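You operate a simulated robot arm through the tools that you are given. There is no shell and no other tool.

The job below is to be done with a simulated robot arm. You get a single attempt, and the scene is never put back.

JOB
Jog the line, then run it at 10 m/min with 40 N tension.
Fine: sound the siren before it first moves; set the speed and tension knobs before GO; watch the speed display reach its value.

Only the result counts: the job must be done as asked and must still hold three seconds after the hand-in. Knocking over, shifting, dropping, spilling or breaking anything else fails it.

ROBOT AND FRAMES
A 6-joint arm with a four-finger gripper on a trunk, on a base that drives. Base frame: it is fixed to the floor where the robot stands at the start and does not move with it; the origin is under the middle of the robot, x ahead of it, y to its left, z up. Units: mm, degrees, N and s.
With the tool pointing down near the work surface it reaches from about 280 to 700 mm from the robot's upright axis, wherever it stands. Its first joint turns from -166.0 to 166.0 degrees. Places, roughly: air selector [500, 600, 900]; brake knob [400, 2100, 900]; centre selector [500, 900, 900]; filter selector [400, 1800, 900]; go button of the console [300, -600, 900]; heat knob [300, 1300, 900]; inlet selector [500, 800, 900]; jog button of the console [300, -500, 900]; lamp selector [400, 2000, 900]; length knob [300, 300, 900]; main switch [400, -900, 900]; mute button [300, 600, 900]; outlet selector [500, 1100, 900]; pull selector [500, -500, 900]; reset button on the cream console [500, -200, 900]; rewind selector [500, -300, 900]. Payload 3.43 kg.
The TCP is the grasp point between the finger pads, 30 mm short of the fingertips. In the tool frame z runs along the fingers and y along their closing line. Largest opening 120 mm; the body of the gripper starts 85 mm behind the TCP.
Orientation is told as [roll, pitch, yaw] about the base's x, y, z axes, in that order, counted from this pose: with the fingers straight down and closing along the base's y, the tool's x points along the base's -x, its y along +y and its z along -z.

CONTROLS
- The arm moves only by the tool drive_tool. Its argument "moves" is a list of rows, each an object of numbers (a shift or turn left out is 0, a gripper value left out holds the last): "tx", "ty", "tz": the shift along the tool's x, y, z in units of 100 mm (1.0 is 100 mm); "wx", "wy", "wz": the turn, a rotation vector about the tool's x, y, z in units of 180 degrees (1.0 is 180 degrees); "claw": the opening in per cent of the stroke, from 0 (shut) to 100 (fully open). In form: [{"tx": .., "ty": .., "tz": .., "wx": .., "wy": .., "wz": .., "claw": ..}, ...]. A call has 1 to 20 rows; each row is the pose to reach, as a shift and turn from the pose commanded when the call began, along the tool's axes at that moment. A call with a number of a shift or a turn outside -1 to 1 is refused whole. A row lasts 0.2 s, in which the tool goes at most 50 mm and 8.6 degrees; a call with a longer step from one row to the next is refused whole, and so is a gripper value outside its range. A pose out of reach is approached as far as the arm can. The call stops where the force on the tool passes 40 N (or 10 N more than at its start, if that is more) or the arm is blocked; 0.2 s more then pass. The fingers move at their own pace and stop on an object; they squeeze with about 43 N. The grip force told is the motor's: it shows also when the fingers shut on nothing. Time passes only in rows, and 0.2 s behind the last, so rows that repeat a pose let the fingers close. The reply holds the time, the measured pose of the TCP, the force on the tool along the base axes, the opening and the grip force, in the units named above and with some noise, with the torque about the TCP (base axes, N m) and any sound that the robot's microphone picked up.
- Cameras (640 x 400 px; columns grow to the right, rows downward): "scene" is now at [33.2, 132.8, 1685.9]; the picture's right is [-0.12, -0.99, 0.00], its down [-0.90, 0.11, -0.42] and it looks along [0.42, -0.05, -0.91] (base axes); focal length 226 px, centre (320, 200). "wrist" rides on the gripper at [71, -17, -121] in the tool frame; the picture's right is [0.23, 0.97, 0.00], its down [-0.81, 0.19, -0.55] and it looks along [-0.54, 0.13, 0.83] (tool axes); focal length 275 px, centre (320, 200).
- snapshot(camera): a new picture of that camera. It takes no simulated time.
- slide_trunk(by): slides the trunk up (or, below 0, down) by that many mm; the arm and the scene camera ride with it, the base frame stays. It gives what a move gives, with no picture.
- drive_base(legs): drives the robot by 1 to 6 legs, each [ahead, left, turn to the left] in mm, mm and degrees, along the robot's own axes; the way and the turn of a leg run together, so that a leg with both is an arc; at most 1500 mm and 180 degrees a leg. The arm and the cameras ride along, it lands a little off, and it stops where it bumps. It gives what a move gives.
- turn_head(pan, tilt): turns the head with the scene camera to pan (to the left, within 120 degrees either way) and tilt (down, from -29 to 69), counted from straight ahead of the robot. It gives what a move gives.
- point_at(camera, pixels): for up to 12 pixels [column, row] of the newest picture of that camera ("zoom" is the newest enlarged one), the place [x, y, z] in the base frame of the surface seen there, good to about 2 mm, but the place of the scene camera against the robot may be out by one fixed shift of up to 25 mm in any direction. It takes no simulated time.
- inspect(camera, box): a new picture of the part [left, top, right, bottom] of that camera's present view, enlarged. It takes no simulated time.
- job_done(): hands the job in; it is judged then, once.

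Open the gripper and draw the arm clear of the work before you hand the job in, unless the task says otherwise.

The tools are called after "Emit:" by a JSON object that holds its "api" and its "payload". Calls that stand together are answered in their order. drive_tool: Moves the arm, as the interface text tells. Its arguments: {"type":"object","properties":{"moves":{"type":"array","items":{"type":"object","properties":{"tx":{"type":"number"},"ty":{"type":"number"},"tz":{"type":"number"},"wx":{"type":"number"},"wy":{"type":"number"},"wz":{"type":"number"},"claw":{"type":"number"}}}}},"required":["moves"]} The other tools are called the same way: slide_trunk (by) slides the trunk up or down; drive_base (legs) drives the base; turn_head (pan, tilt) turns the head that bears the scene camera; snapshot (camera) takes a picture; point_at (camera, pixels) gives the place of the surface under pixels of a picture; inspect (camera, box) takes an enlarged picture of a part of a camera's view; job_done () hands the job in.

At the start:

```text
clock: 0.0
position: [251.9, -321.9, 1258.5]
ee_rot: [0.0, -0.1, 0.0]
contact_force: [0.2, -0.4, -1.0]
ft_torque: [0.0, -0.01, 0.0]
opening: 120.0
grasp_force: 0.1
trunk travel left (down, up): [-200.0, 240.0]
robot x, y, heading: [-2.4, 0.4, -0.1]
head pan, tilt: [-6.9, 65.3]
```

scene: 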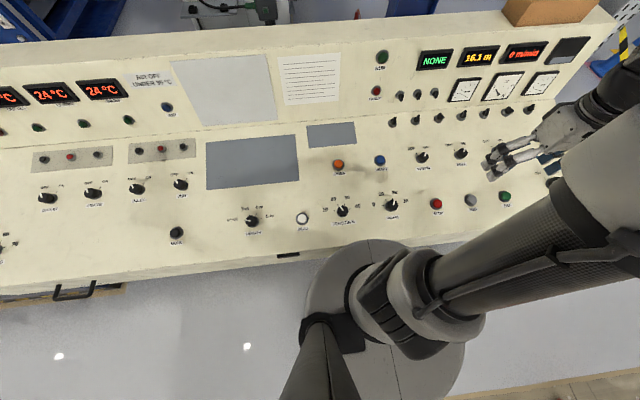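
wrist: 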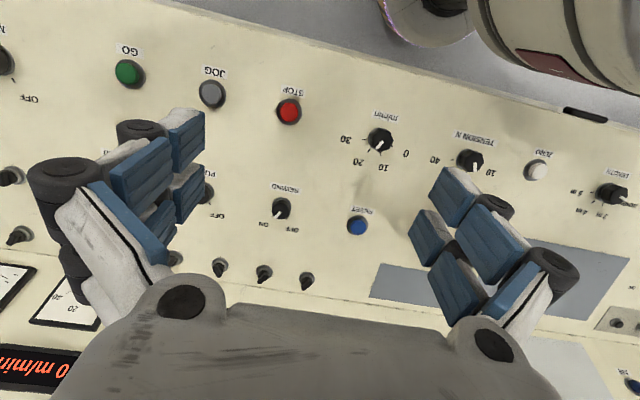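

The scene shows a long console with the line controls in front of the robot; I'll enlarge the parts of it to read labels.

Emit:
{"api": "inspect", "payload": {"camera": "scene", "box": [200, 120, 420, 260]}}

Emit:
{"api": "inspect", "payload": {"camera": "scene", "box": [360, 20, 600, 170]}}

Emit:
{"api": "inspect", "payload": {"camera": "scene", "box": [120, 20, 360, 170]}}

Emit:
{"api": "inspect", "payload": {"camera": "wrist", "box": [0, 0, 320, 200]}}

Emit:
{"api": "inspect", "payload": {"camera": "wrist", "box": [320, 80, 640, 280]}}

```text
2.86 times, centred on (310, 190) of scene
```

zoom: 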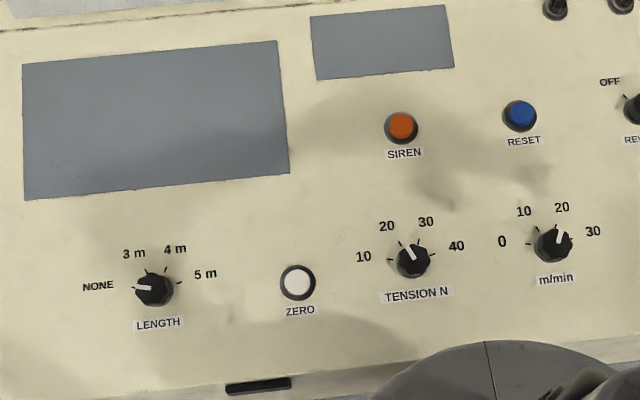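

```text
2.67 times, centred on (480, 95) of scene
```

zoom: 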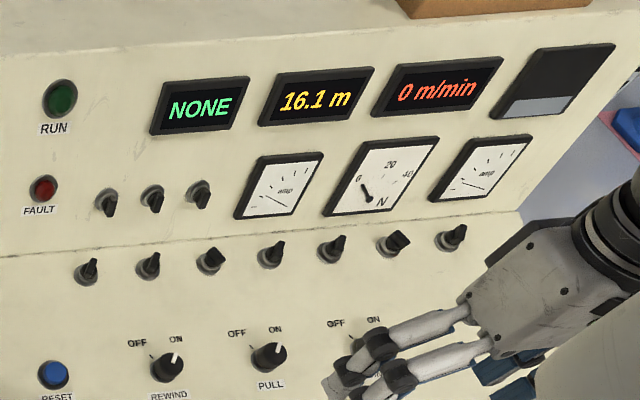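

```text
2.67 times, centred on (240, 95) of scene
```

zoom: 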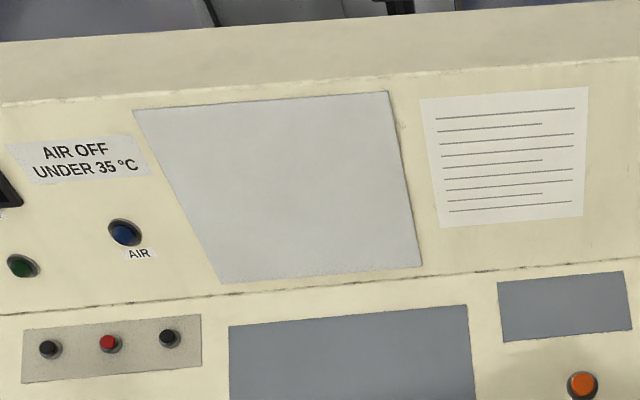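

```text
2.00 times, centred on (160, 100) of wrist
```

zoom: 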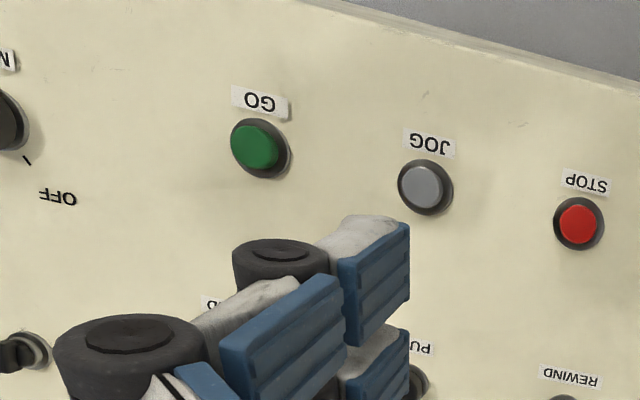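

```text
2.00 times, centred on (480, 180) of wrist
```

zoom: 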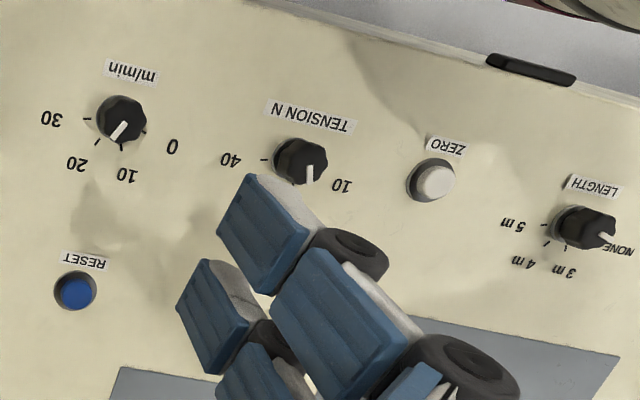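

The main switch is hidden behind the arm on the right, so I turn the head to view the right end of the console.

Emit:
{"api": "turn_head", "payload": {"pan": -60, "tilt": 45}}

Emit:
{"api": "snapshot", "payload": {"camera": "scene"}}

Emit:
{"api": "turn_head", "payload": {"pan": 0, "tilt": 35}}

Emit:
{"api": "snapshot", "payload": {"camera": "scene"}}

Emit:
{"api": "turn_head", "payload": {"pan": 60, "tilt": 35}}

Emit:
{"api": "snapshot", "payload": {"camera": "scene"}}

```text
clock: 1.2
position: [251.7, -322.1, 1258.6]
ee_rot: [-0.1, 0.0, -0.1]
contact_force: [0.2, 0.2, -0.9]
ft_torque: [0.02, 0.01, 0.03]
opening: 120.0
grasp_force: 0.1
trunk travel left (down, up): [-200.0, 240.0]
robot x, y, heading: [1.3, 0.7, -0.2]
head pan, tilt: [-60.0, 45.0]
```

```text
taken
```

scene: 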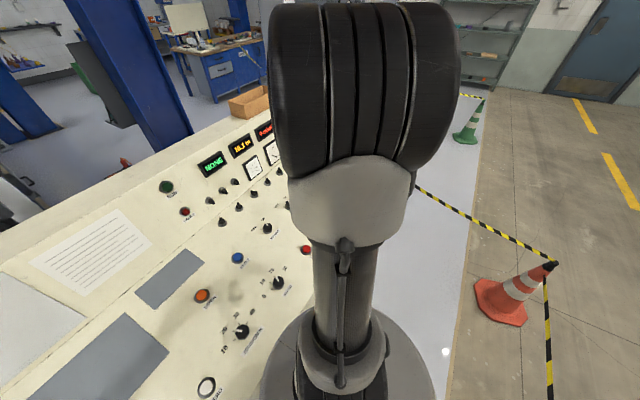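

```text
clock: 2.5
position: [252.3, -322.2, 1258.5]
ee_rot: [-0.1, 0.0, 0.0]
contact_force: [-0.2, 0.1, -0.3]
ft_torque: [0.01, 0.03, -0.03]
opening: 120.0
grasp_force: 0.1
trunk travel left (down, up): [-200.0, 240.0]
robot x, y, heading: [3.7, 2.0, -0.0]
head pan, tilt: [0.0, 35.0]
```

```text
taken
```

scene: 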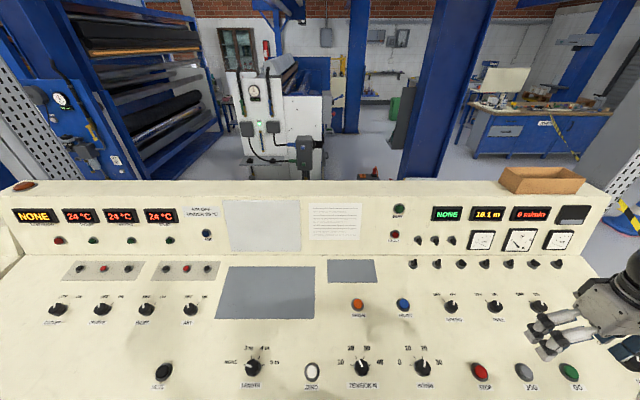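

```text
clock: 3.8
position: [252.8, -321.3, 1257.8]
ee_rot: [0.0, 0.0, -0.1]
contact_force: [0.0, -0.5, -0.4]
ft_torque: [0.0, -0.02, -0.02]
opening: 119.9
grasp_force: 0.0
trunk travel left (down, up): [-200.0, 240.0]
robot x, y, heading: [0.9, 3.3, 0.0]
head pan, tilt: [60.0, 35.0]
```

```text
taken
```

scene: 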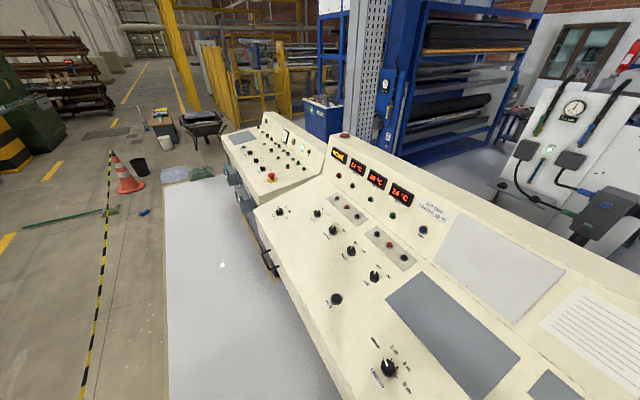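

The third selector and main switch remain hidden, so I aim the head forward and move the arm to the right at height to look with the wrist camera.

Emit:
{"api": "turn_head", "payload": {"pan": -20, "tilt": 50}}

Emit:
{"api": "drive_tool", "payload": {"moves": [{"ty": -0.4}, {"ty": -0.8}, {"ty": -1.0, "tx": 0.2}, {"ty": -1.0, "tx": 0.5}, {"ty": -1.0, "tx": 0.5}]}}

Emit:
{"api": "drive_tool", "payload": {"moves": [{"ty": -0.4}, {"ty": -0.8}, {"ty": -1.0}, {"ty": -1.0}]}}

Emit:
{"api": "snapshot", "payload": {"camera": "wrist"}}

Emit:
{"api": "snapshot", "payload": {"camera": "scene"}}

```text
clock: 5.3
position: [252.9, -321.9, 1258.3]
ee_rot: [0.0, 0.0, 0.0]
contact_force: [0.1, 0.7, -0.3]
ft_torque: [-0.02, 0.0, -0.01]
opening: 119.8
grasp_force: 0.1
trunk travel left (down, up): [-200.0, 240.0]
robot x, y, heading: [0.3, 1.1, -0.3]
head pan, tilt: [-20.0, 50.0]
```

```text
clock: 6.5
position: [202.8, -423.2, 1259.0]
ee_rot: [-0.1, 0.0, 0.0]
contact_force: [0.4, 0.4, 0.0]
ft_torque: [0.03, 0.02, 0.0]
opening: 120.1
grasp_force: 0.0
trunk travel left (down, up): [-200.0, 240.0]
robot x, y, heading: [3.3, -1.6, -0.2]
head pan, tilt: [-20.0, 50.0]
```

```text
clock: 7.5
position: [202.5, -521.0, 1257.4]
ee_rot: [0.0, 0.0, 0.0]
contact_force: [-0.4, -0.1, -0.2]
ft_torque: [-0.03, 0.02, 0.02]
opening: 119.9
grasp_force: 0.0
trunk travel left (down, up): [-200.0, 240.0]
robot x, y, heading: [-1.6, 3.3, 0.1]
head pan, tilt: [-20.0, 50.0]
```

```text
taken
```

wrist: 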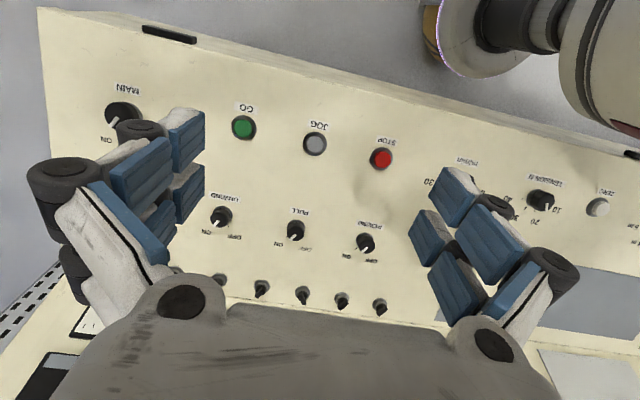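

```text
taken
```

scene: 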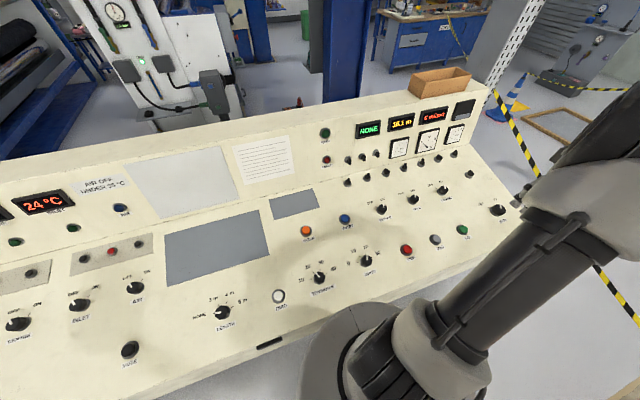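

Emit:
{"api": "inspect", "payload": {"camera": "wrist", "box": [80, 60, 400, 260]}}

Emit:
{"api": "inspect", "payload": {"camera": "scene", "box": [290, 180, 530, 330]}}

Emit:
{"api": "inspect", "payload": {"camera": "scene", "box": [300, 80, 500, 205]}}

```text
2.00 times, centred on (240, 160) of wrist
```

zoom: 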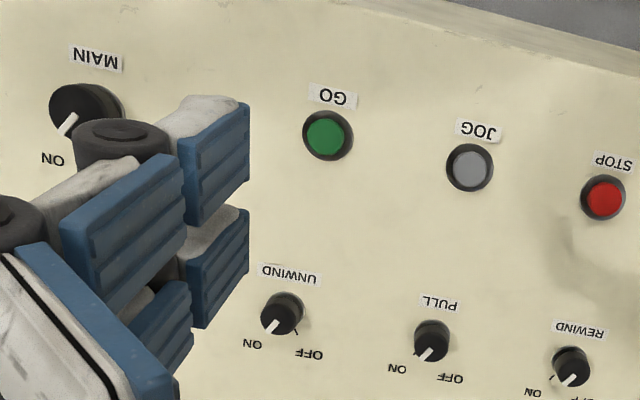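

```text
2.67 times, centred on (410, 255) of scene
```

zoom: 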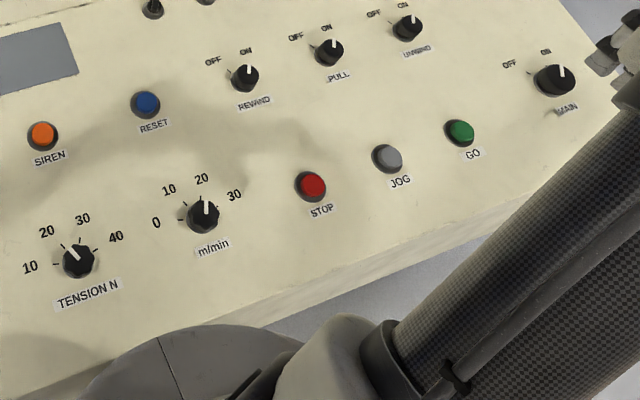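

```text
3.20 times, centred on (400, 142) of scene
```

zoom: 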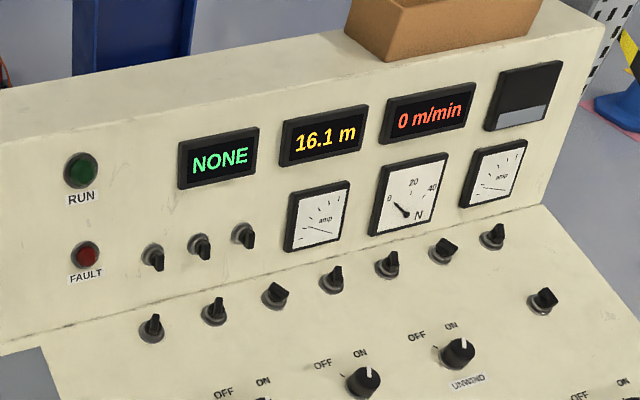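

Main, unwind, pull and rewind are all ON; speed seems about 20 and tension about 20. I measure the panel with the wrist camera (GO 243,127; JOG 314,144; STOP 381,159; tension 540,200) and with the scene camera.

Emit:
{"api": "snapshot", "payload": {"camera": "wrist"}}

Emit:
{"api": "point_at", "payload": {"camera": "wrist", "pixels": [[243, 127], [314, 144], [381, 159], [598, 207], [540, 199], [200, 90], [330, 115], [340, 190], [520, 230], [480, 290], [220, 160]]}}

Emit:
{"api": "snapshot", "payload": {"camera": "scene"}}

Emit:
{"api": "point_at", "payload": {"camera": "scene", "pixels": [[462, 230], [435, 239], [406, 250], [367, 261], [319, 277], [278, 296], [306, 231], [344, 219], [340, 240], [300, 262], [385, 232]]}}

```text
taken
```

wrist: 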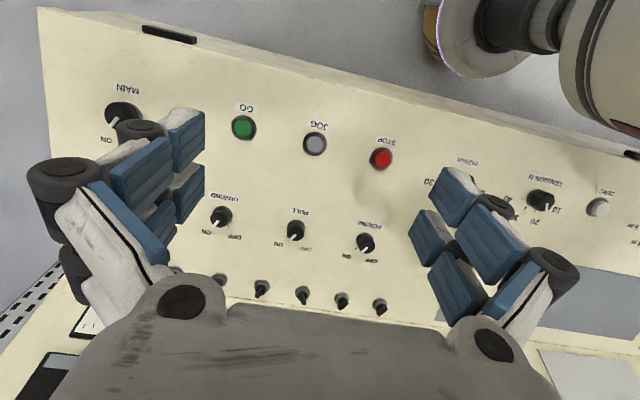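

```text
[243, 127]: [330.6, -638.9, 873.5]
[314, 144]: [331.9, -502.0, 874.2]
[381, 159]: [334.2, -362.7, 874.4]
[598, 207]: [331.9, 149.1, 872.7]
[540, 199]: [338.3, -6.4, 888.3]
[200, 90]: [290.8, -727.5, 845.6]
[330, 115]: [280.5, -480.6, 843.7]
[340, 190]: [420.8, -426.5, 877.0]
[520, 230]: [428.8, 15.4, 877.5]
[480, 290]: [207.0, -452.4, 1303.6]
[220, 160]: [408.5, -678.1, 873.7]
```

```text
taken
```

scene: 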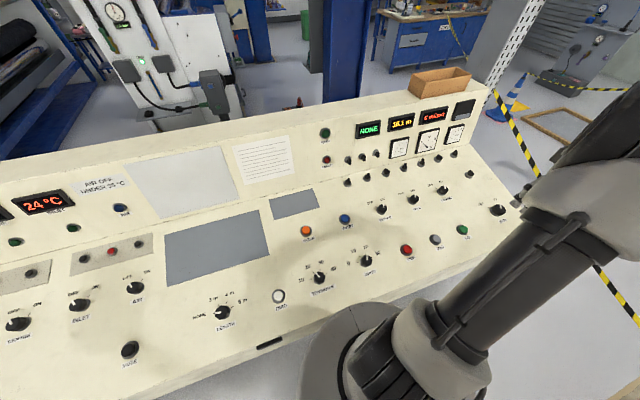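

```text
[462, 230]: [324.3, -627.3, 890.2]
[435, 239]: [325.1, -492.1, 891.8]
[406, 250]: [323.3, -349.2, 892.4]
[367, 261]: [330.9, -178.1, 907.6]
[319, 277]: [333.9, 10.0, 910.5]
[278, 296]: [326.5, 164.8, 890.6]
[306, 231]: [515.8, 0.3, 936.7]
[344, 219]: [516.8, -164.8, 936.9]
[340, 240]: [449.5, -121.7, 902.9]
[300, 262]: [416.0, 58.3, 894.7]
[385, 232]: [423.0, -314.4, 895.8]
```

Button caps sit about 18 mm above a panel sloped about 13°, and the scene camera reads about (-6, +13, +17) off from the wrist camera. I drive the base 250 mm to the right so that siren, knobs, JOG and GO are all in comfortable reach, first pulling the arm back from the right.

Emit:
{"api": "drive_tool", "payload": {"moves": [{"ty": 0.4}, {"ty": 0.8}, {"ty": 1.0}, {"ty": 1.0}]}}

Emit:
{"api": "drive_base", "payload": {"legs": [[0, -250, 0]]}}

Emit:
{"api": "snapshot", "payload": {"camera": "wrist"}}

Emit:
{"api": "snapshot", "payload": {"camera": "scene"}}

```text
clock: 8.6
position: [201.0, -420.4, 1256.9]
ee_rot: [0.0, 0.0, 0.0]
contact_force: [-0.1, -0.2, 0.2]
ft_torque: [0.0, 0.0, -0.02]
opening: 120.1
grasp_force: 0.1
trunk travel left (down, up): [-200.0, 240.0]
robot x, y, heading: [-3.2, -1.3, 0.1]
head pan, tilt: [-20.0, 50.0]
```

```text
clock: 10.4
position: [199.1, -670.7, 1257.4]
ee_rot: [0.0, 0.1, -0.2]
contact_force: [-0.4, 1.0, -0.1]
ft_torque: [0.07, -0.01, -0.01]
opening: 119.9
grasp_force: 0.0
trunk travel left (down, up): [-200.0, 240.0]
robot x, y, heading: [-1.2, -251.0, -0.1]
head pan, tilt: [-20.0, 50.0]
```

```text
taken
```

wrist: 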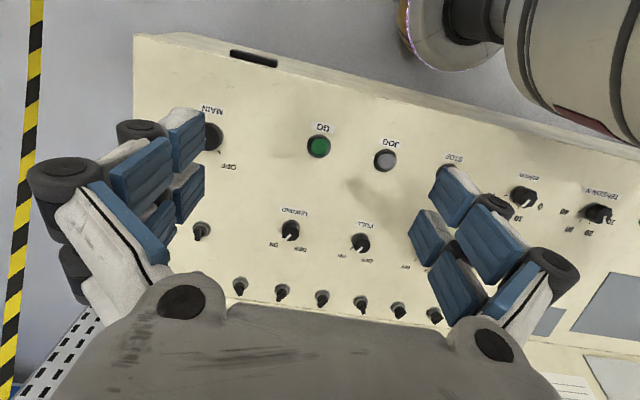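

```text
taken
```

scene: 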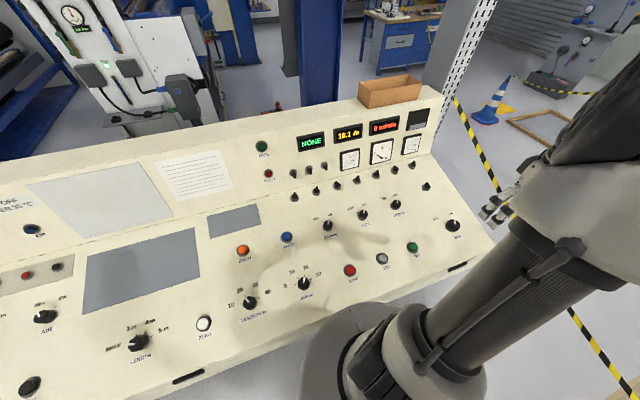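

I'll bring the tool over the speed and tension knobs (around y -110) at height to read the pointer angles with the wrist camera.

Emit:
{"api": "drive_tool", "payload": {"moves": [{"tx": -0.33, "ty": 0.33}, {"tx": -0.66, "ty": 0.66}, {"tx": -1.0, "ty": 1.0}, {"tx": -1.0, "ty": 1.0}]}}

Emit:
{"api": "drive_tool", "payload": {"moves": [{"tx": -0.16, "ty": 0.33}, {"tx": -0.33, "ty": 0.66}, {"tx": -0.5, "ty": 1.0}, {"tx": -0.5, "ty": 1.0}]}}

Emit:
{"api": "drive_tool", "payload": {"moves": [{"ty": 0.45}, {"ty": 0.9}, {"ty": 1.0}, {"ty": 1.0}]}}

Emit:
{"api": "drive_tool", "payload": {"moves": [{"ty": 0.45}, {"ty": 0.9}, {"ty": 1.0}, {"ty": 1.0}]}}

Emit:
{"api": "drive_tool", "payload": {"moves": [{"ty": 0.45}, {"ty": 0.9}, {"ty": 1.0}, {"ty": 1.0}]}}

Emit:
{"api": "drive_tool", "payload": {"moves": [{"ty": 0.4, "tx": 0.25}, {"ty": 0.6, "tx": 0.5}, {"ty": 0.6, "tx": 0.6}, {"ty": 0.6, "tx": 0.6}]}}

Emit:
{"api": "snapshot", "payload": {"camera": "wrist"}}

```text
clock: 11.4
position: [299.1, -572.8, 1261.3]
ee_rot: [0.0, 0.1, -0.3]
contact_force: [-0.4, -0.4, 0.7]
ft_torque: [0.02, 0.0, 0.01]
opening: 120.0
grasp_force: 0.0
trunk travel left (down, up): [-200.0, 240.0]
robot x, y, heading: [2.2, -249.3, -0.2]
head pan, tilt: [-20.0, 50.0]
```

```text
clock: 12.4
position: [349.8, -470.8, 1256.7]
ee_rot: [0.0, -0.1, -0.2]
contact_force: [0.1, 0.3, -1.1]
ft_torque: [0.02, 0.01, 0.02]
opening: 120.0
grasp_force: 0.0
trunk travel left (down, up): [-200.0, 240.0]
robot x, y, heading: [-3.1, -247.9, -0.2]
head pan, tilt: [-20.0, 50.0]
```

```text
clock: 13.4
position: [350.8, -371.0, 1258.0]
ee_rot: [0.0, 0.0, -0.2]
contact_force: [-0.1, -0.5, 0.3]
ft_torque: [-0.03, 0.0, 0.02]
opening: 119.8
grasp_force: 0.1
trunk travel left (down, up): [-200.0, 240.0]
robot x, y, heading: [2.7, -247.4, -0.2]
head pan, tilt: [-20.0, 50.0]
```

```text
clock: 14.4
position: [349.4, -269.5, 1256.0]
ee_rot: [0.0, 0.0, -0.3]
contact_force: [-0.7, 0.2, 1.0]
ft_torque: [0.0, 0.0, 0.03]
opening: 120.1
grasp_force: 0.0
trunk travel left (down, up): [-200.0, 240.0]
robot x, y, heading: [2.2, -249.5, -0.1]
head pan, tilt: [-20.0, 50.0]
```

```text
clock: 15.4
position: [350.5, -169.3, 1259.6]
ee_rot: [-0.1, 0.0, -0.2]
contact_force: [0.0, -0.5, 0.3]
ft_torque: [0.0, 0.03, -0.02]
opening: 119.9
grasp_force: 0.0
trunk travel left (down, up): [-200.0, 240.0]
robot x, y, heading: [1.8, -246.1, -0.1]
head pan, tilt: [-20.0, 50.0]
```

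```text
clock: 16.4
position: [289.8, -109.3, 1258.6]
ee_rot: [0.0, 0.0, -0.2]
contact_force: [-0.6, 0.6, -0.1]
ft_torque: [-0.01, -0.01, 0.02]
opening: 120.2
grasp_force: 0.1
trunk travel left (down, up): [-200.0, 240.0]
robot x, y, heading: [-0.2, -249.1, -0.3]
head pan, tilt: [-20.0, 50.0]
```

```text
taken
```

wrist: 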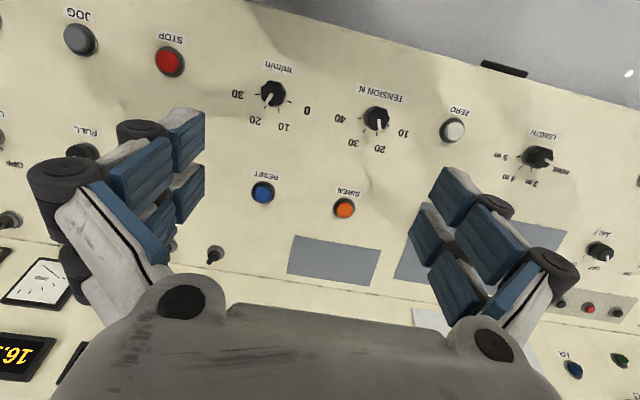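

Emit:
{"api": "inspect", "payload": {"camera": "wrist", "box": [220, 50, 330, 140]}}

Emit:
{"api": "point_at", "payload": {"camera": "zoom", "pixels": [[310, 250], [275, 315], [150, 265], [190, 340], [335, 370], [440, 265], [320, 240]]}}

Emit:
{"api": "inspect", "payload": {"camera": "wrist", "box": [325, 75, 435, 165]}}

Emit:
{"api": "point_at", "payload": {"camera": "wrist", "pixels": [[272, 92], [376, 117], [344, 209], [262, 193], [452, 130], [79, 39], [169, 61], [300, 175], [320, 130]]}}

```text
4.44 times, centred on (275, 95) of wrist
```

zoom: 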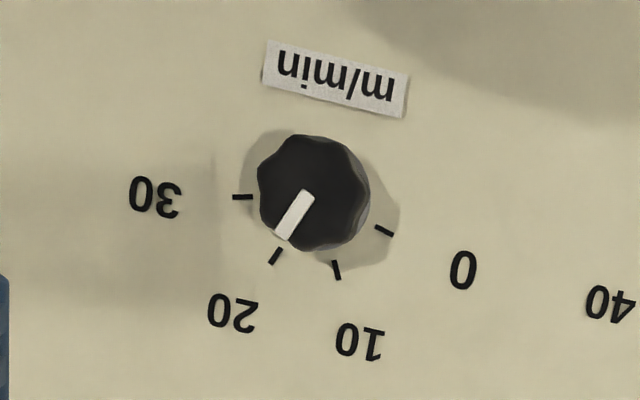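

```text
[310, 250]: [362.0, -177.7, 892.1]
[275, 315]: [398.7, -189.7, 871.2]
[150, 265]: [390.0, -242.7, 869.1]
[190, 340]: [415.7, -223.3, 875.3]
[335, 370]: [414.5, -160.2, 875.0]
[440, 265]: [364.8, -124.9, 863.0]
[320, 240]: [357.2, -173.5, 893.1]
```

```text
4.44 times, centred on (380, 120) of wrist
```

zoom: 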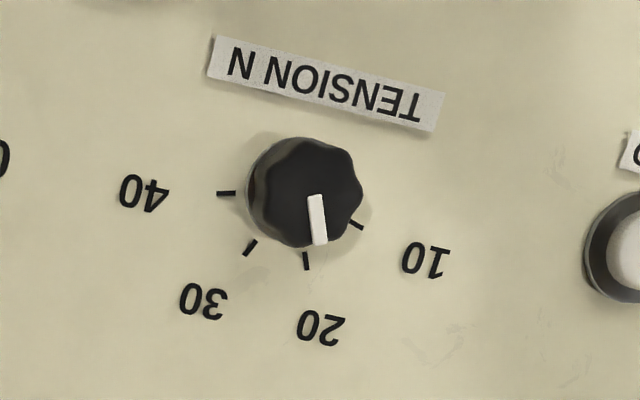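

```text
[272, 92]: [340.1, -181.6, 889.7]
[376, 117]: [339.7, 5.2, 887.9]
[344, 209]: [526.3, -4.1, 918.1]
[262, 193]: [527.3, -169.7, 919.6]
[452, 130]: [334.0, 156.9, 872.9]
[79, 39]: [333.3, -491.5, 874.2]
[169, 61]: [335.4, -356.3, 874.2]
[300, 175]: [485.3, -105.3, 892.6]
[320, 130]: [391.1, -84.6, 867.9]
```

Speed pointer stands at 20 and tension at 20 (offset by parallax). I measure the ticks and pointer ends to get exact angles.

Emit:
{"api": "point_at", "payload": {"camera": "wrist", "pixels": [[257.5, 94.4], [264.9, 107.7], [278.9, 110.8], [289.5, 101.8], [271.7, 93.2], [267.2, 102.9], [358.9, 118.5], [364.1, 130.9], [376.9, 133.8], [388.2, 125.7], [378.9, 119.1], [380.1, 129.5]]}}

Emit:
{"api": "point_at", "payload": {"camera": "zoom", "pixels": [[252, 190], [362, 190], [306, 140], [302, 245], [330, 195], [280, 195], [306, 180], [306, 220]]}}

```text
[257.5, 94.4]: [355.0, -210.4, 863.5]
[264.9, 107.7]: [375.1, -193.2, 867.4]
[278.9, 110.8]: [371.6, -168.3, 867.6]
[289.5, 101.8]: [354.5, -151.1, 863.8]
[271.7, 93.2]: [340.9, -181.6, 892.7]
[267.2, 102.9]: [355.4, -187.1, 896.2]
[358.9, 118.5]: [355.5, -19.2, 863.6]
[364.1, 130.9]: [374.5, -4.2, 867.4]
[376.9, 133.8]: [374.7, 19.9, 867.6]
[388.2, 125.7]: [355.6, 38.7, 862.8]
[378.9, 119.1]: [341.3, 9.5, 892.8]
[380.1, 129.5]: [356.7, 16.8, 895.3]
```

```text
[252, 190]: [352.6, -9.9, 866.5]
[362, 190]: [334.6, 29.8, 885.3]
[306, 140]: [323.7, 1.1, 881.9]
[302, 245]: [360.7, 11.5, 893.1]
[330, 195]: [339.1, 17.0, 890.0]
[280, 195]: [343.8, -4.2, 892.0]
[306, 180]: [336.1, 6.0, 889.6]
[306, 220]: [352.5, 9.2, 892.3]
```

Ticks lie at ±24° and ±72° about each knob's axis: tension (panel centre ~[345.7, 8.8, 861.5]) must turn 96° clockwise from 20 to 40, speed 48° counterclockwise from 20 to 10. I approach the tension knob, tilting the tool normal to the panel.

Emit:
{"api": "drive_tool", "payload": {"moves": [{"tx": -0.06, "ty": 0.25, "tz": 0.25, "wy": -0.02}, {"tx": -0.12, "ty": 0.5, "tz": 0.5, "wy": -0.04}, {"tx": -0.18, "ty": 0.75, "tz": 0.75, "wy": -0.06}, {"tx": -0.23, "ty": 1.0, "tz": 1.0, "wy": -0.075}, {"tx": -0.23, "ty": 1.0, "tz": 1.0, "wy": -0.075}]}}

Emit:
{"api": "drive_tool", "payload": {"moves": [{"tx": 0.12, "ty": 0.06, "tz": 0.33}, {"tx": 0.24, "ty": 0.12, "tz": 0.66}, {"tx": 0.375, "ty": 0.19, "tz": 1.0}, {"tx": 0.375, "ty": 0.19, "tz": 1.0}]}}

Emit:
{"api": "snapshot", "payload": {"camera": "wrist"}}

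```text
clock: 17.6
position: [313.6, -10.2, 1157.3]
ee_rot: [0.2, -13.6, -0.2]
contact_force: [0.4, -0.7, -0.3]
ft_torque: [0.01, 0.0, -0.02]
opening: 120.1
grasp_force: 0.0
trunk travel left (down, up): [-200.0, 240.0]
robot x, y, heading: [-0.8, -247.1, -0.1]
head pan, tilt: [-20.0, 50.0]
```

```text
clock: 18.6
position: [299.1, 10.1, 1051.2]
ee_rot: [0.0, -13.5, -0.1]
contact_force: [-0.1, -0.7, 0.3]
ft_torque: [-0.04, -0.01, 0.0]
opening: 119.6
grasp_force: 0.2
trunk travel left (down, up): [-200.0, 240.0]
robot x, y, heading: [1.0, -244.6, -0.4]
head pan, tilt: [-20.0, 50.0]
```

```text
taken
```

wrist: 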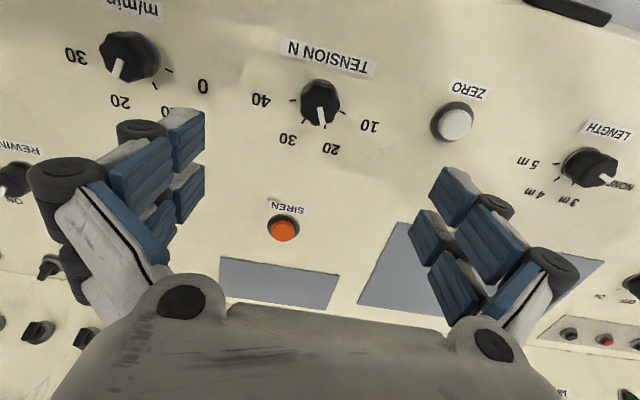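

The tension knob is at (319,103), straight ahead along the tool's approach; I measure it again here.

Emit:
{"api": "inspect", "payload": {"camera": "wrist", "box": [260, 55, 380, 165]}}

Emit:
{"api": "point_at", "payload": {"camera": "wrist", "pixels": [[320, 102], [305, 102], [335, 102], [293, 100], [345, 112], [318, 125], [322, 92], [284, 232], [127, 55], [452, 124]]}}

```text
3.64 times, centred on (320, 110) of wrist
```

zoom: 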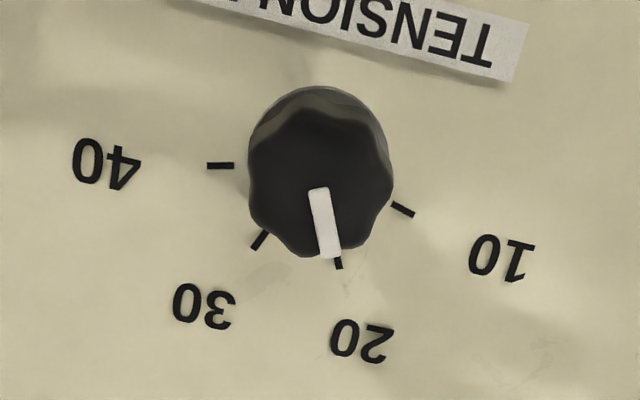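

```text
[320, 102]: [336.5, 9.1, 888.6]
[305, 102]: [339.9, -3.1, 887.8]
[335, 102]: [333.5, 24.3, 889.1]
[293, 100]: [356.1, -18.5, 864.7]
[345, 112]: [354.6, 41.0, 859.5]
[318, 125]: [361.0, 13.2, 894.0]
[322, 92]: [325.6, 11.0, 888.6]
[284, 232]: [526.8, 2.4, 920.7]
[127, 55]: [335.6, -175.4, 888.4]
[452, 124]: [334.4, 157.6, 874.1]
```

Aligned on the knob axis (knob centre y≈10.5). I descend 100 mm while turning the fingers 45° counterclockwise, then 55 mm more so the tips stop about 10 mm above the panel.

Emit:
{"api": "drive_tool", "payload": {"moves": [{"tz": 0.17, "wz": -0.042, "claw": 70}, {"tz": 0.34, "wz": -0.084}, {"tz": 0.5, "wz": -0.126}, {"tz": 0.67, "wz": -0.168}, {"tz": 0.84, "wz": -0.21}, {"tz": 1.0, "wz": -0.25, "ty": 0.01}, {"tz": 1.0, "wz": -0.25, "ty": 0.01}]}}

Emit:
{"api": "drive_tool", "payload": {"moves": [{"tz": 0.15}, {"tz": 0.3}, {"tz": 0.42}, {"tz": 0.5}, {"tz": 0.55}, {"tz": 0.55}]}}

Emit:
{"api": "snapshot", "payload": {"camera": "wrist"}}

```text
clock: 20.2
position: [324.0, 10.5, 954.1]
ee_rot: [-9.6, -9.5, 45.7]
contact_force: [0.0, 0.2, -0.1]
ft_torque: [0.0, 0.01, 0.02]
opening: 84.0
grasp_force: 0.0
trunk travel left (down, up): [-200.0, 240.0]
robot x, y, heading: [-0.1, -248.4, -0.1]
head pan, tilt: [-20.0, 50.0]
```

```text
clock: 21.6
position: [336.6, 9.6, 901.4]
ee_rot: [-9.6, -9.4, 45.6]
contact_force: [-0.2, -1.2, 0.7]
ft_torque: [-0.01, 0.01, 0.01]
opening: 84.2
grasp_force: 0.0
trunk travel left (down, up): [-200.0, 240.0]
robot x, y, heading: [1.4, -247.7, -0.2]
head pan, tilt: [-20.0, 50.0]
```

```text
taken
```

wrist: 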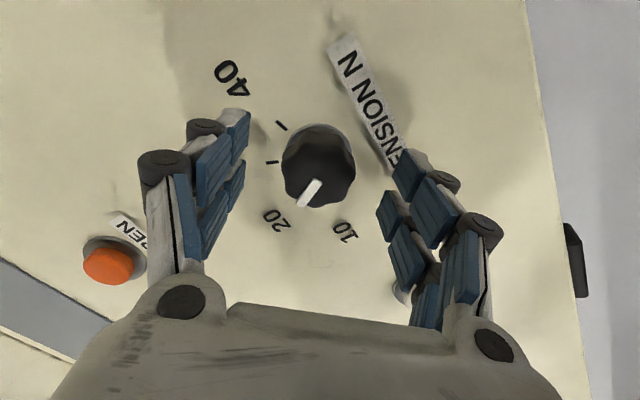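

The knob at (318,165) sits between the fingers, so I close on it.

Emit:
{"api": "drive_tool", "payload": {"moves": [{"claw": 0}, {"claw": 0}, {"claw": 0}, {"claw": 0}, {"claw": 0}]}}

Emit:
{"api": "snapshot", "payload": {"camera": "wrist"}}

```text
clock: 22.8
position: [338.1, 9.0, 901.2]
ee_rot: [-9.6, -9.6, 45.5]
contact_force: [4.8, -3.7, 2.0]
ft_torque: [-0.12, -0.29, -0.02]
opening: 40.0
grasp_force: 45.0
trunk travel left (down, up): [-200.0, 240.0]
robot x, y, heading: [-0.7, -248.0, -0.1]
head pan, tilt: [-20.0, 50.0]
```

```text
taken
```

wrist: 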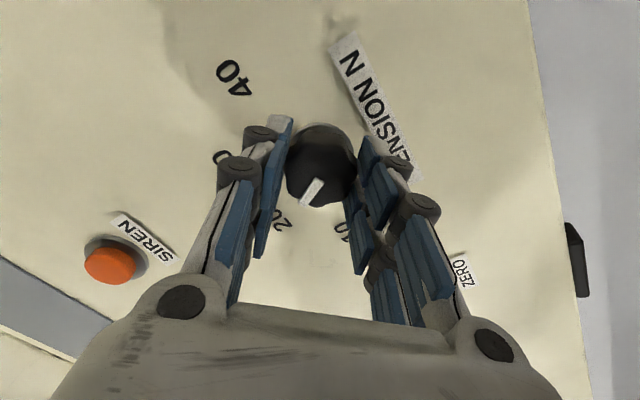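

Gripped at 40 mm with about 6 N side load. I turn 96° clockwise.

Emit:
{"api": "drive_tool", "payload": {"moves": [{"wz": 0.045}, {"wz": 0.09}, {"wz": 0.135}, {"wz": 0.18}, {"wz": 0.225}, {"wz": 0.27}, {"wz": 0.315}, {"wz": 0.36}, {"wz": 0.405}, {"wz": 0.45}, {"wz": 0.495}, {"wz": 0.533}, {"wz": 0.533}]}}

Emit:
{"api": "snapshot", "payload": {"camera": "wrist"}}

```text
clock: 24.6
position: [337.9, 10.4, 902.4]
ee_rot: [2.5, -12.1, -17.6]
contact_force: [4.8, -3.9, -6.4]
ft_torque: [-0.25, -0.25, -0.06]
opening: 39.7
grasp_force: 44.9
out of reach, approached as far as the arm can: row 7, 8
trunk travel left (down, up): [-200.0, 240.0]
robot x, y, heading: [-0.6, -249.3, -0.1]
head pan, tilt: [-20.0, 50.0]
stopped in row 8: the force on the tool passed its limit at 44 N (the readings are from after the stop); the commanded pose is now the measured one
```

```text
taken
```

wrist: 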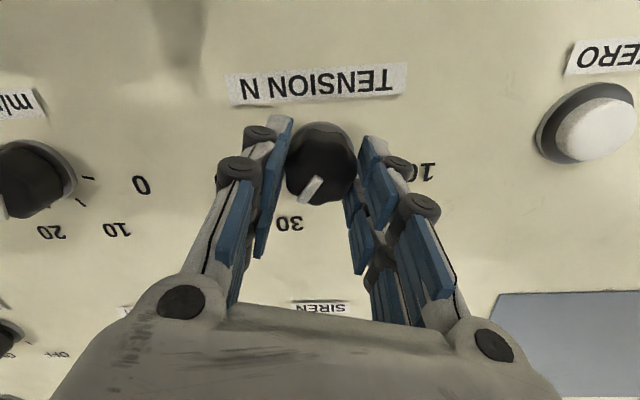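

The wrist hit its limit about 63° through the turn. I release, turn back 54° and look at the pointer before regripping.

Emit:
{"api": "drive_tool", "payload": {"moves": [{"claw": 60}, {"claw": 60}, {"claw": 60}, {"claw": 60}, {"wz": -0.045}, {"wz": -0.09}, {"wz": -0.135}, {"wz": -0.18}, {"wz": -0.225}, {"wz": -0.27}, {"wz": -0.3}, {"wz": -0.3}]}}

Emit:
{"api": "snapshot", "payload": {"camera": "wrist"}}

Emit:
{"api": "inspect", "payload": {"camera": "wrist", "box": [200, 60, 440, 260]}}

```text
clock: 27.1
position: [339.0, 11.0, 902.4]
ee_rot: [-8.4, -9.1, 37.3]
contact_force: [-0.4, -0.2, -0.3]
ft_torque: [0.02, -0.04, -0.04]
opening: 71.8
grasp_force: 0.1
trunk travel left (down, up): [-200.0, 240.0]
robot x, y, heading: [4.5, -248.2, -0.4]
head pan, tilt: [-20.0, 50.0]
```

```text
taken
```

wrist: 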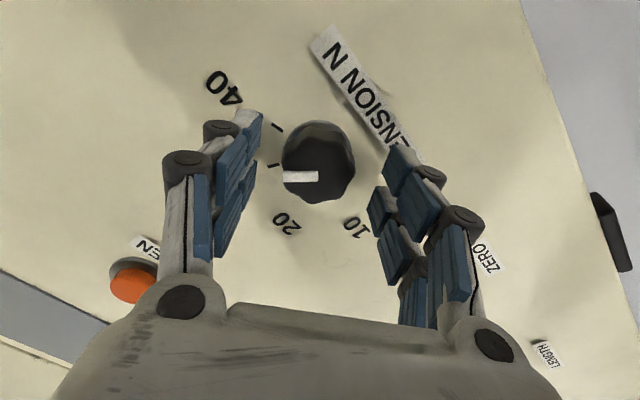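

```text
2.00 times, centred on (320, 160) of wrist
```

zoom: 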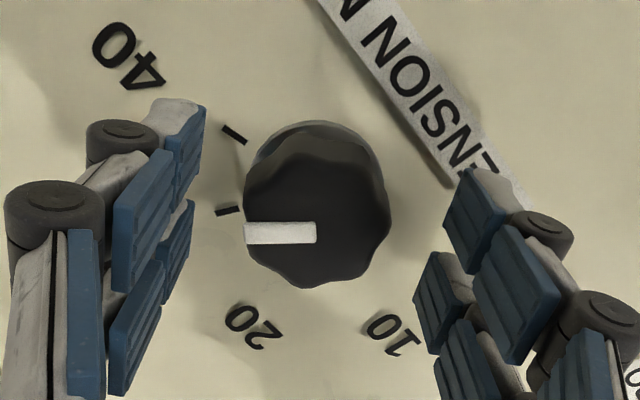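

The pointer now lies between 30 and 40; I measure its ends and the 30 and 40 ticks.

Emit:
{"api": "point_at", "payload": {"camera": "zoom", "pixels": [[250, 234], [311, 232], [228, 210], [233, 134], [220, 212], [228, 130]]}}

```text
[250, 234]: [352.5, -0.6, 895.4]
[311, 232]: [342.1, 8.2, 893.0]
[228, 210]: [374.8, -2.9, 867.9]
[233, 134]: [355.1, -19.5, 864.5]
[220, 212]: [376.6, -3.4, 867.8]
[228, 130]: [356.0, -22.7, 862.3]
```

The pointer is at -39°, so 33° more is needed. I grip, turn 33° clockwise, release, and look.

Emit:
{"api": "drive_tool", "payload": {"moves": [{"claw": 0}, {"claw": 0}, {"claw": 0}, {"claw": 0}, {"claw": 0}, {"wz": 0.045}, {"wz": 0.09}, {"wz": 0.135}, {"wz": 0.17}, {"wz": 0.182}, {"wz": 0.182}, {"wz": 0.182}]}}

Emit:
{"api": "drive_tool", "payload": {"moves": [{"claw": 60}, {"claw": 60}, {"claw": 60}, {"claw": 60}, {"claw": 60}]}}

Emit:
{"api": "inspect", "payload": {"camera": "wrist", "box": [200, 60, 440, 260]}}

```text
clock: 29.8
position: [339.3, 9.8, 902.8]
ee_rot: [-2.0, -12.1, 4.1]
contact_force: [9.7, -13.0, -13.5]
ft_torque: [0.08, -0.42, 0.02]
opening: 39.4
grasp_force: 45.1
trunk travel left (down, up): [-200.0, 240.0]
robot x, y, heading: [0.4, -247.3, -0.4]
head pan, tilt: [-20.0, 50.0]
```

```text
clock: 30.9
position: [337.2, 11.7, 902.5]
ee_rot: [-2.0, -12.2, 4.2]
contact_force: [0.0, -0.3, -0.9]
ft_torque: [-0.03, 0.0, 0.0]
opening: 71.8
grasp_force: 0.1
trunk travel left (down, up): [-200.0, 240.0]
robot x, y, heading: [-1.5, -247.3, -0.2]
head pan, tilt: [-20.0, 50.0]
```

```text
2.00 times, centred on (320, 160) of wrist
```

zoom: 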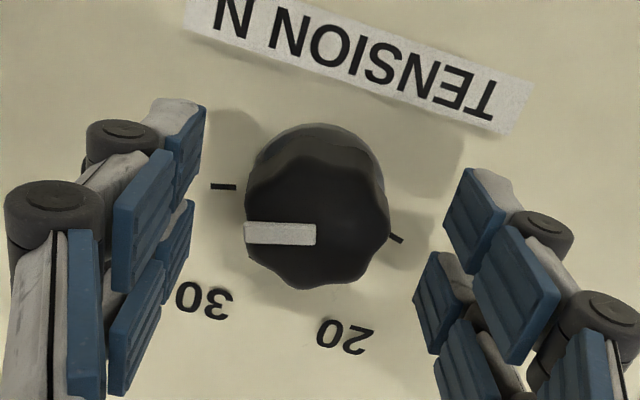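

Emit:
{"api": "point_at", "payload": {"camera": "zoom", "pixels": [[250, 234], [311, 232], [222, 187], [396, 238], [315, 215]]}}

```text
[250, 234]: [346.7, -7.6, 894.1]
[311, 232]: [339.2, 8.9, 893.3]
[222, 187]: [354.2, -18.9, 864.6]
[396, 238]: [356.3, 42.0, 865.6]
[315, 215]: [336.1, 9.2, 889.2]
```

The pointer reads near 40; I retreat 110 mm for a cleaner look.

Emit:
{"api": "drive_tool", "payload": {"moves": [{"tz": -0.3}, {"tz": -0.6}, {"tz": -0.9}, {"tz": -1.0}, {"tz": -1.0}]}}

Emit:
{"api": "inspect", "payload": {"camera": "wrist", "box": [240, 70, 400, 200]}}

```text
clock: 32.1
position: [317.6, 14.1, 1001.8]
ee_rot: [-2.0, -12.1, 4.2]
contact_force: [-0.3, 0.1, 0.7]
ft_torque: [0.0, -0.01, 0.01]
opening: 72.0
grasp_force: 0.2
trunk travel left (down, up): [-200.0, 240.0]
robot x, y, heading: [-1.2, -252.9, -0.3]
head pan, tilt: [-20.0, 50.0]
```

```text
3.08 times, centred on (320, 135) of wrist
```

zoom: 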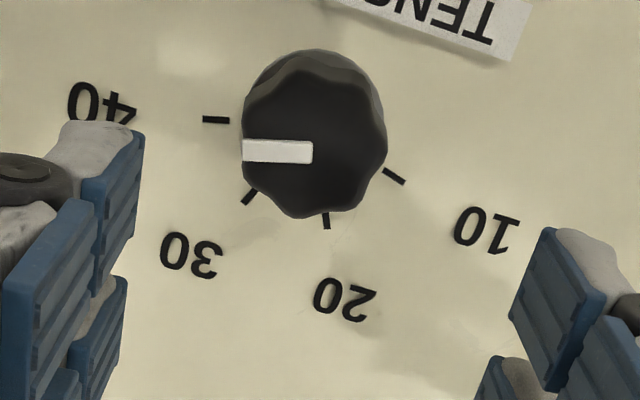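

The pointer is parallel to the 40 tick, so tension is at 40. I re-level the tool's small tilt error and move toward the speed knob.

Emit:
{"api": "drive_tool", "payload": {"moves": [{"ty": -0.4, "wx": -0.0027, "wy": -0.0037, "wz": 0.0116}, {"ty": -0.8, "wx": -0.0055, "wy": -0.0074, "wz": 0.0233}, {"ty": -1.0, "wx": -0.0055, "wy": -0.0074, "wz": 0.0233}, {"ty": -1.0, "wx": -0.0055, "wy": -0.0074, "wz": 0.0233}]}}

Emit:
{"api": "drive_tool", "payload": {"moves": [{"ty": -0.4, "tx": 0.05}, {"ty": -0.8, "tx": 0.1}, {"ty": -0.92, "tx": 0.11}, {"ty": -0.92, "tx": 0.11}]}}

Emit:
{"api": "snapshot", "payload": {"camera": "wrist"}}

Emit:
{"api": "inspect", "payload": {"camera": "wrist", "box": [240, 70, 400, 200]}}

```text
clock: 33.1
position: [323.9, -84.9, 1003.1]
ee_rot: [-0.1, -13.7, -0.2]
contact_force: [-0.7, 0.2, 0.8]
ft_torque: [0.03, -0.03, 0.0]
opening: 72.1
grasp_force: 0.0
trunk travel left (down, up): [-200.0, 240.0]
robot x, y, heading: [-3.4, -250.9, -0.4]
head pan, tilt: [-20.0, 50.0]
```

```text
clock: 34.1
position: [335.2, -160.5, 1007.7]
ee_rot: [-0.6, -13.3, 0.0]
contact_force: [-0.2, 0.3, 0.1]
ft_torque: [0.02, 0.01, 0.0]
opening: 72.0
grasp_force: 0.0
out of reach, approached as far as the arm can: row 1, 2, 3, 4
trunk travel left (down, up): [-200.0, 240.0]
robot x, y, heading: [0.2, -249.7, 0.0]
head pan, tilt: [-20.0, 50.0]
```

```text
taken
```

wrist: 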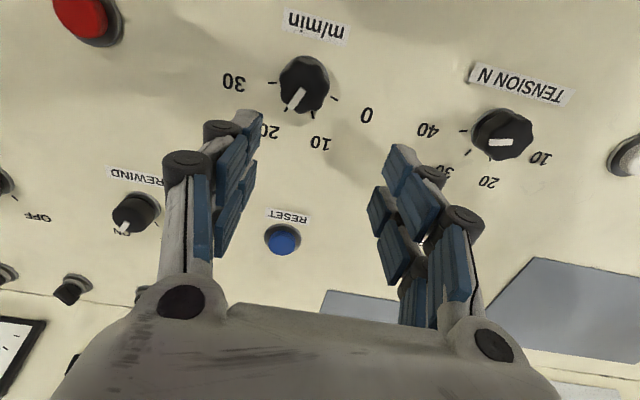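

```text
3.08 times, centred on (320, 135) of wrist
```

zoom: 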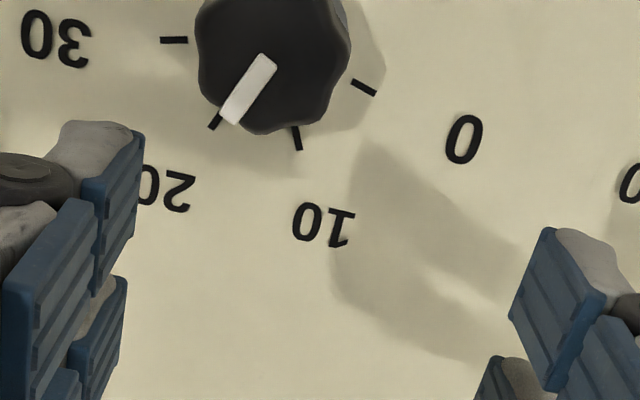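

The reach is too short this close to the robot's axis (stopped at about 340 mm). I raise the tool a little and back the base off 90 mm.

Emit:
{"api": "drive_tool", "payload": {"moves": [{"tz": -0.3}, {"tz": -0.5}, {"tz": -0.5}]}}

Emit:
{"api": "drive_base", "payload": {"legs": [[-90, 0, 0]]}}

Emit:
{"api": "snapshot", "payload": {"camera": "wrist"}}

Emit:
{"api": "snapshot", "payload": {"camera": "scene"}}

```text
clock: 35.0
position: [337.1, -153.0, 1052.5]
ee_rot: [-0.1, -13.4, -0.3]
contact_force: [-0.2, 0.6, -0.1]
ft_torque: [0.02, 0.0, 0.01]
opening: 72.1
grasp_force: 0.1
out of reach, approached as far as the arm can: row 1, 2, 3
trunk travel left (down, up): [-200.0, 240.0]
robot x, y, heading: [3.9, -250.5, -0.3]
head pan, tilt: [-20.0, 50.0]
```

```text
clock: 36.1
position: [244.9, -153.7, 1051.6]
ee_rot: [-0.1, -13.5, -0.3]
contact_force: [-1.5, -0.4, 0.4]
ft_torque: [-0.02, -0.04, -0.02]
opening: 72.3
grasp_force: 0.1
trunk travel left (down, up): [-200.0, 240.0]
robot x, y, heading: [-90.2, -249.4, -0.3]
head pan, tilt: [-20.0, 50.0]
```

```text
taken
```

wrist: 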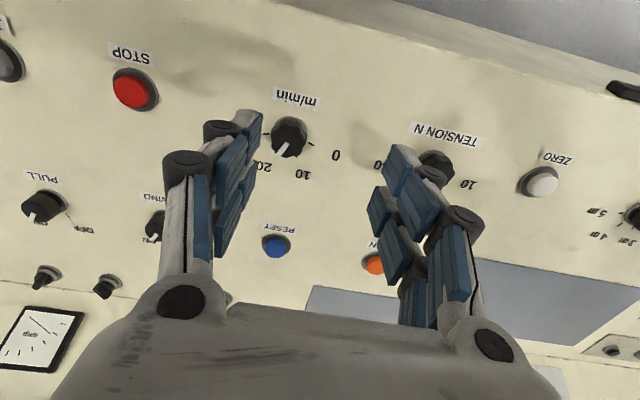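

```text
taken
```

scene: 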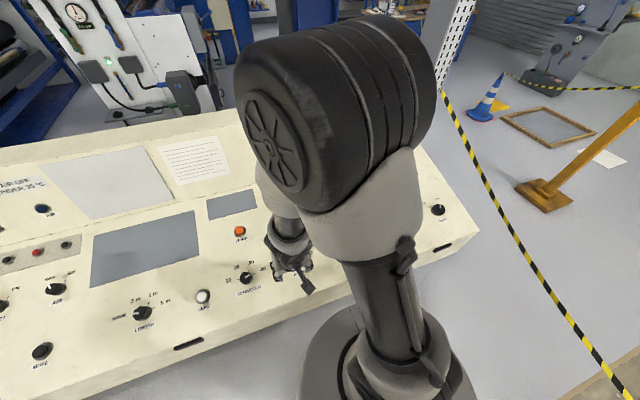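

The base moved back cleanly. I re-measure the controls from this picture: speed knob (290,137), siren (375,264), reset, STOP, tension, zero.

Emit:
{"api": "inspect", "payload": {"camera": "wrist", "box": [230, 80, 370, 200]}}

Emit:
{"api": "point_at", "payload": {"camera": "wrist", "pixels": [[290, 137], [312, 144], [297, 161], [134, 89], [540, 181], [276, 245], [372, 264], [5, 65]]}}

```text
3.33 times, centred on (300, 140) of wrist
```

zoom: 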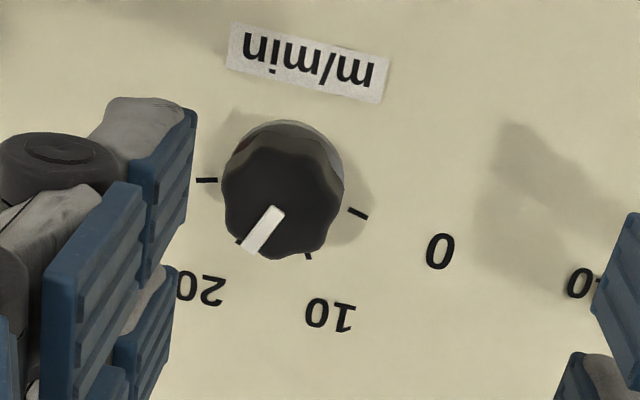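

```text
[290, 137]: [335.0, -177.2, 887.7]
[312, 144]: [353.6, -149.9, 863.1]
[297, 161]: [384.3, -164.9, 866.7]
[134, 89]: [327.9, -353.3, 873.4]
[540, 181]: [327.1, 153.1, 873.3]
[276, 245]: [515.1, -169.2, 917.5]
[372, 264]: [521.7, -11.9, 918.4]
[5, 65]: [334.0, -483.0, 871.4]
```

Emit:
{"api": "point_at", "payload": {"camera": "zoom", "pixels": [[207, 180], [357, 213], [283, 185], [230, 185], [335, 190], [272, 212], [250, 247]]}}

Emit:
{"api": "drive_tool", "payload": {"moves": [{"tx": -0.3, "ty": -0.14, "tz": 0.1}, {"tx": -0.53, "ty": -0.25, "tz": 0.3}, {"tx": -0.53, "ty": -0.25, "tz": 0.5}, {"tx": -0.53, "ty": -0.25, "tz": 0.5}]}}

Emit:
{"api": "snapshot", "payload": {"camera": "wrist"}}

```text
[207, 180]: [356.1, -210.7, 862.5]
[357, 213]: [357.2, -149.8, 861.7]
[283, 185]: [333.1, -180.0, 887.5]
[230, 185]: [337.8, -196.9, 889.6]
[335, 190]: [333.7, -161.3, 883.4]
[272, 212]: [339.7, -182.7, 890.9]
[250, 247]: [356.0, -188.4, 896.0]
```

```text
clock: 37.1
position: [310.9, -179.3, 1017.5]
ee_rot: [-0.1, -13.4, -0.3]
contact_force: [0.4, -0.7, -0.1]
ft_torque: [0.01, 0.03, 0.0]
opening: 72.1
grasp_force: 0.1
out of reach, approached as far as the arm can: row 3
trunk travel left (down, up): [-200.0, 240.0]
robot x, y, heading: [-93.8, -246.8, -0.2]
head pan, tilt: [-20.0, 50.0]
```

```text
taken
```

wrist: 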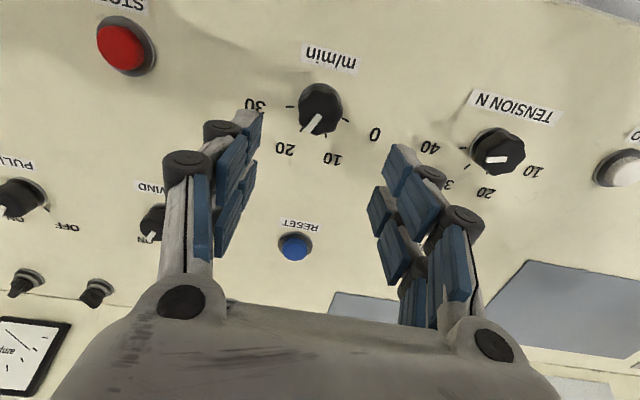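

The tool is on the speed knob's axis within 2 mm. I descend 121 mm with the fingers at 72 mm open.

Emit:
{"api": "drive_tool", "payload": {"moves": [{"tz": 0.3, "tx": 0.015, "ty": -0.01}, {"tz": 0.6, "tx": 0.015, "ty": -0.01}, {"tz": 0.9, "tx": 0.015, "ty": -0.01}, {"tz": 0.9, "tx": 0.015, "ty": -0.01}]}}

Emit:
{"api": "snapshot", "payload": {"camera": "wrist"}}

```text
clock: 38.1
position: [335.1, -195.5, 936.4]
ee_rot: [-1.0, -12.8, 0.4]
contact_force: [-0.1, 0.1, 0.2]
ft_torque: [-0.02, -0.01, -0.01]
opening: 71.9
grasp_force: 0.0
out of reach, approached as far as the arm can: row 3
trunk travel left (down, up): [-200.0, 240.0]
robot x, y, heading: [-92.3, -247.8, -0.4]
head pan, tilt: [-20.0, 50.0]
```

```text
taken
```

wrist: 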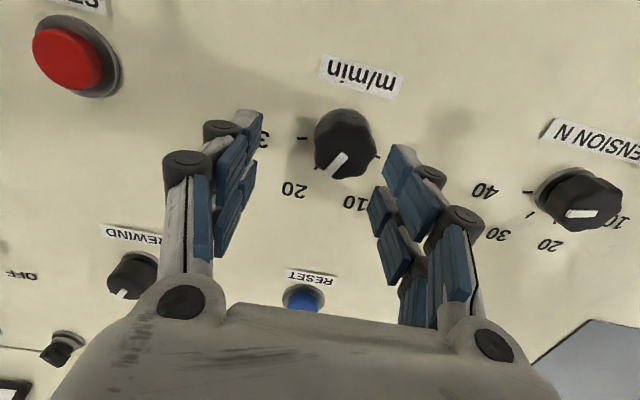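

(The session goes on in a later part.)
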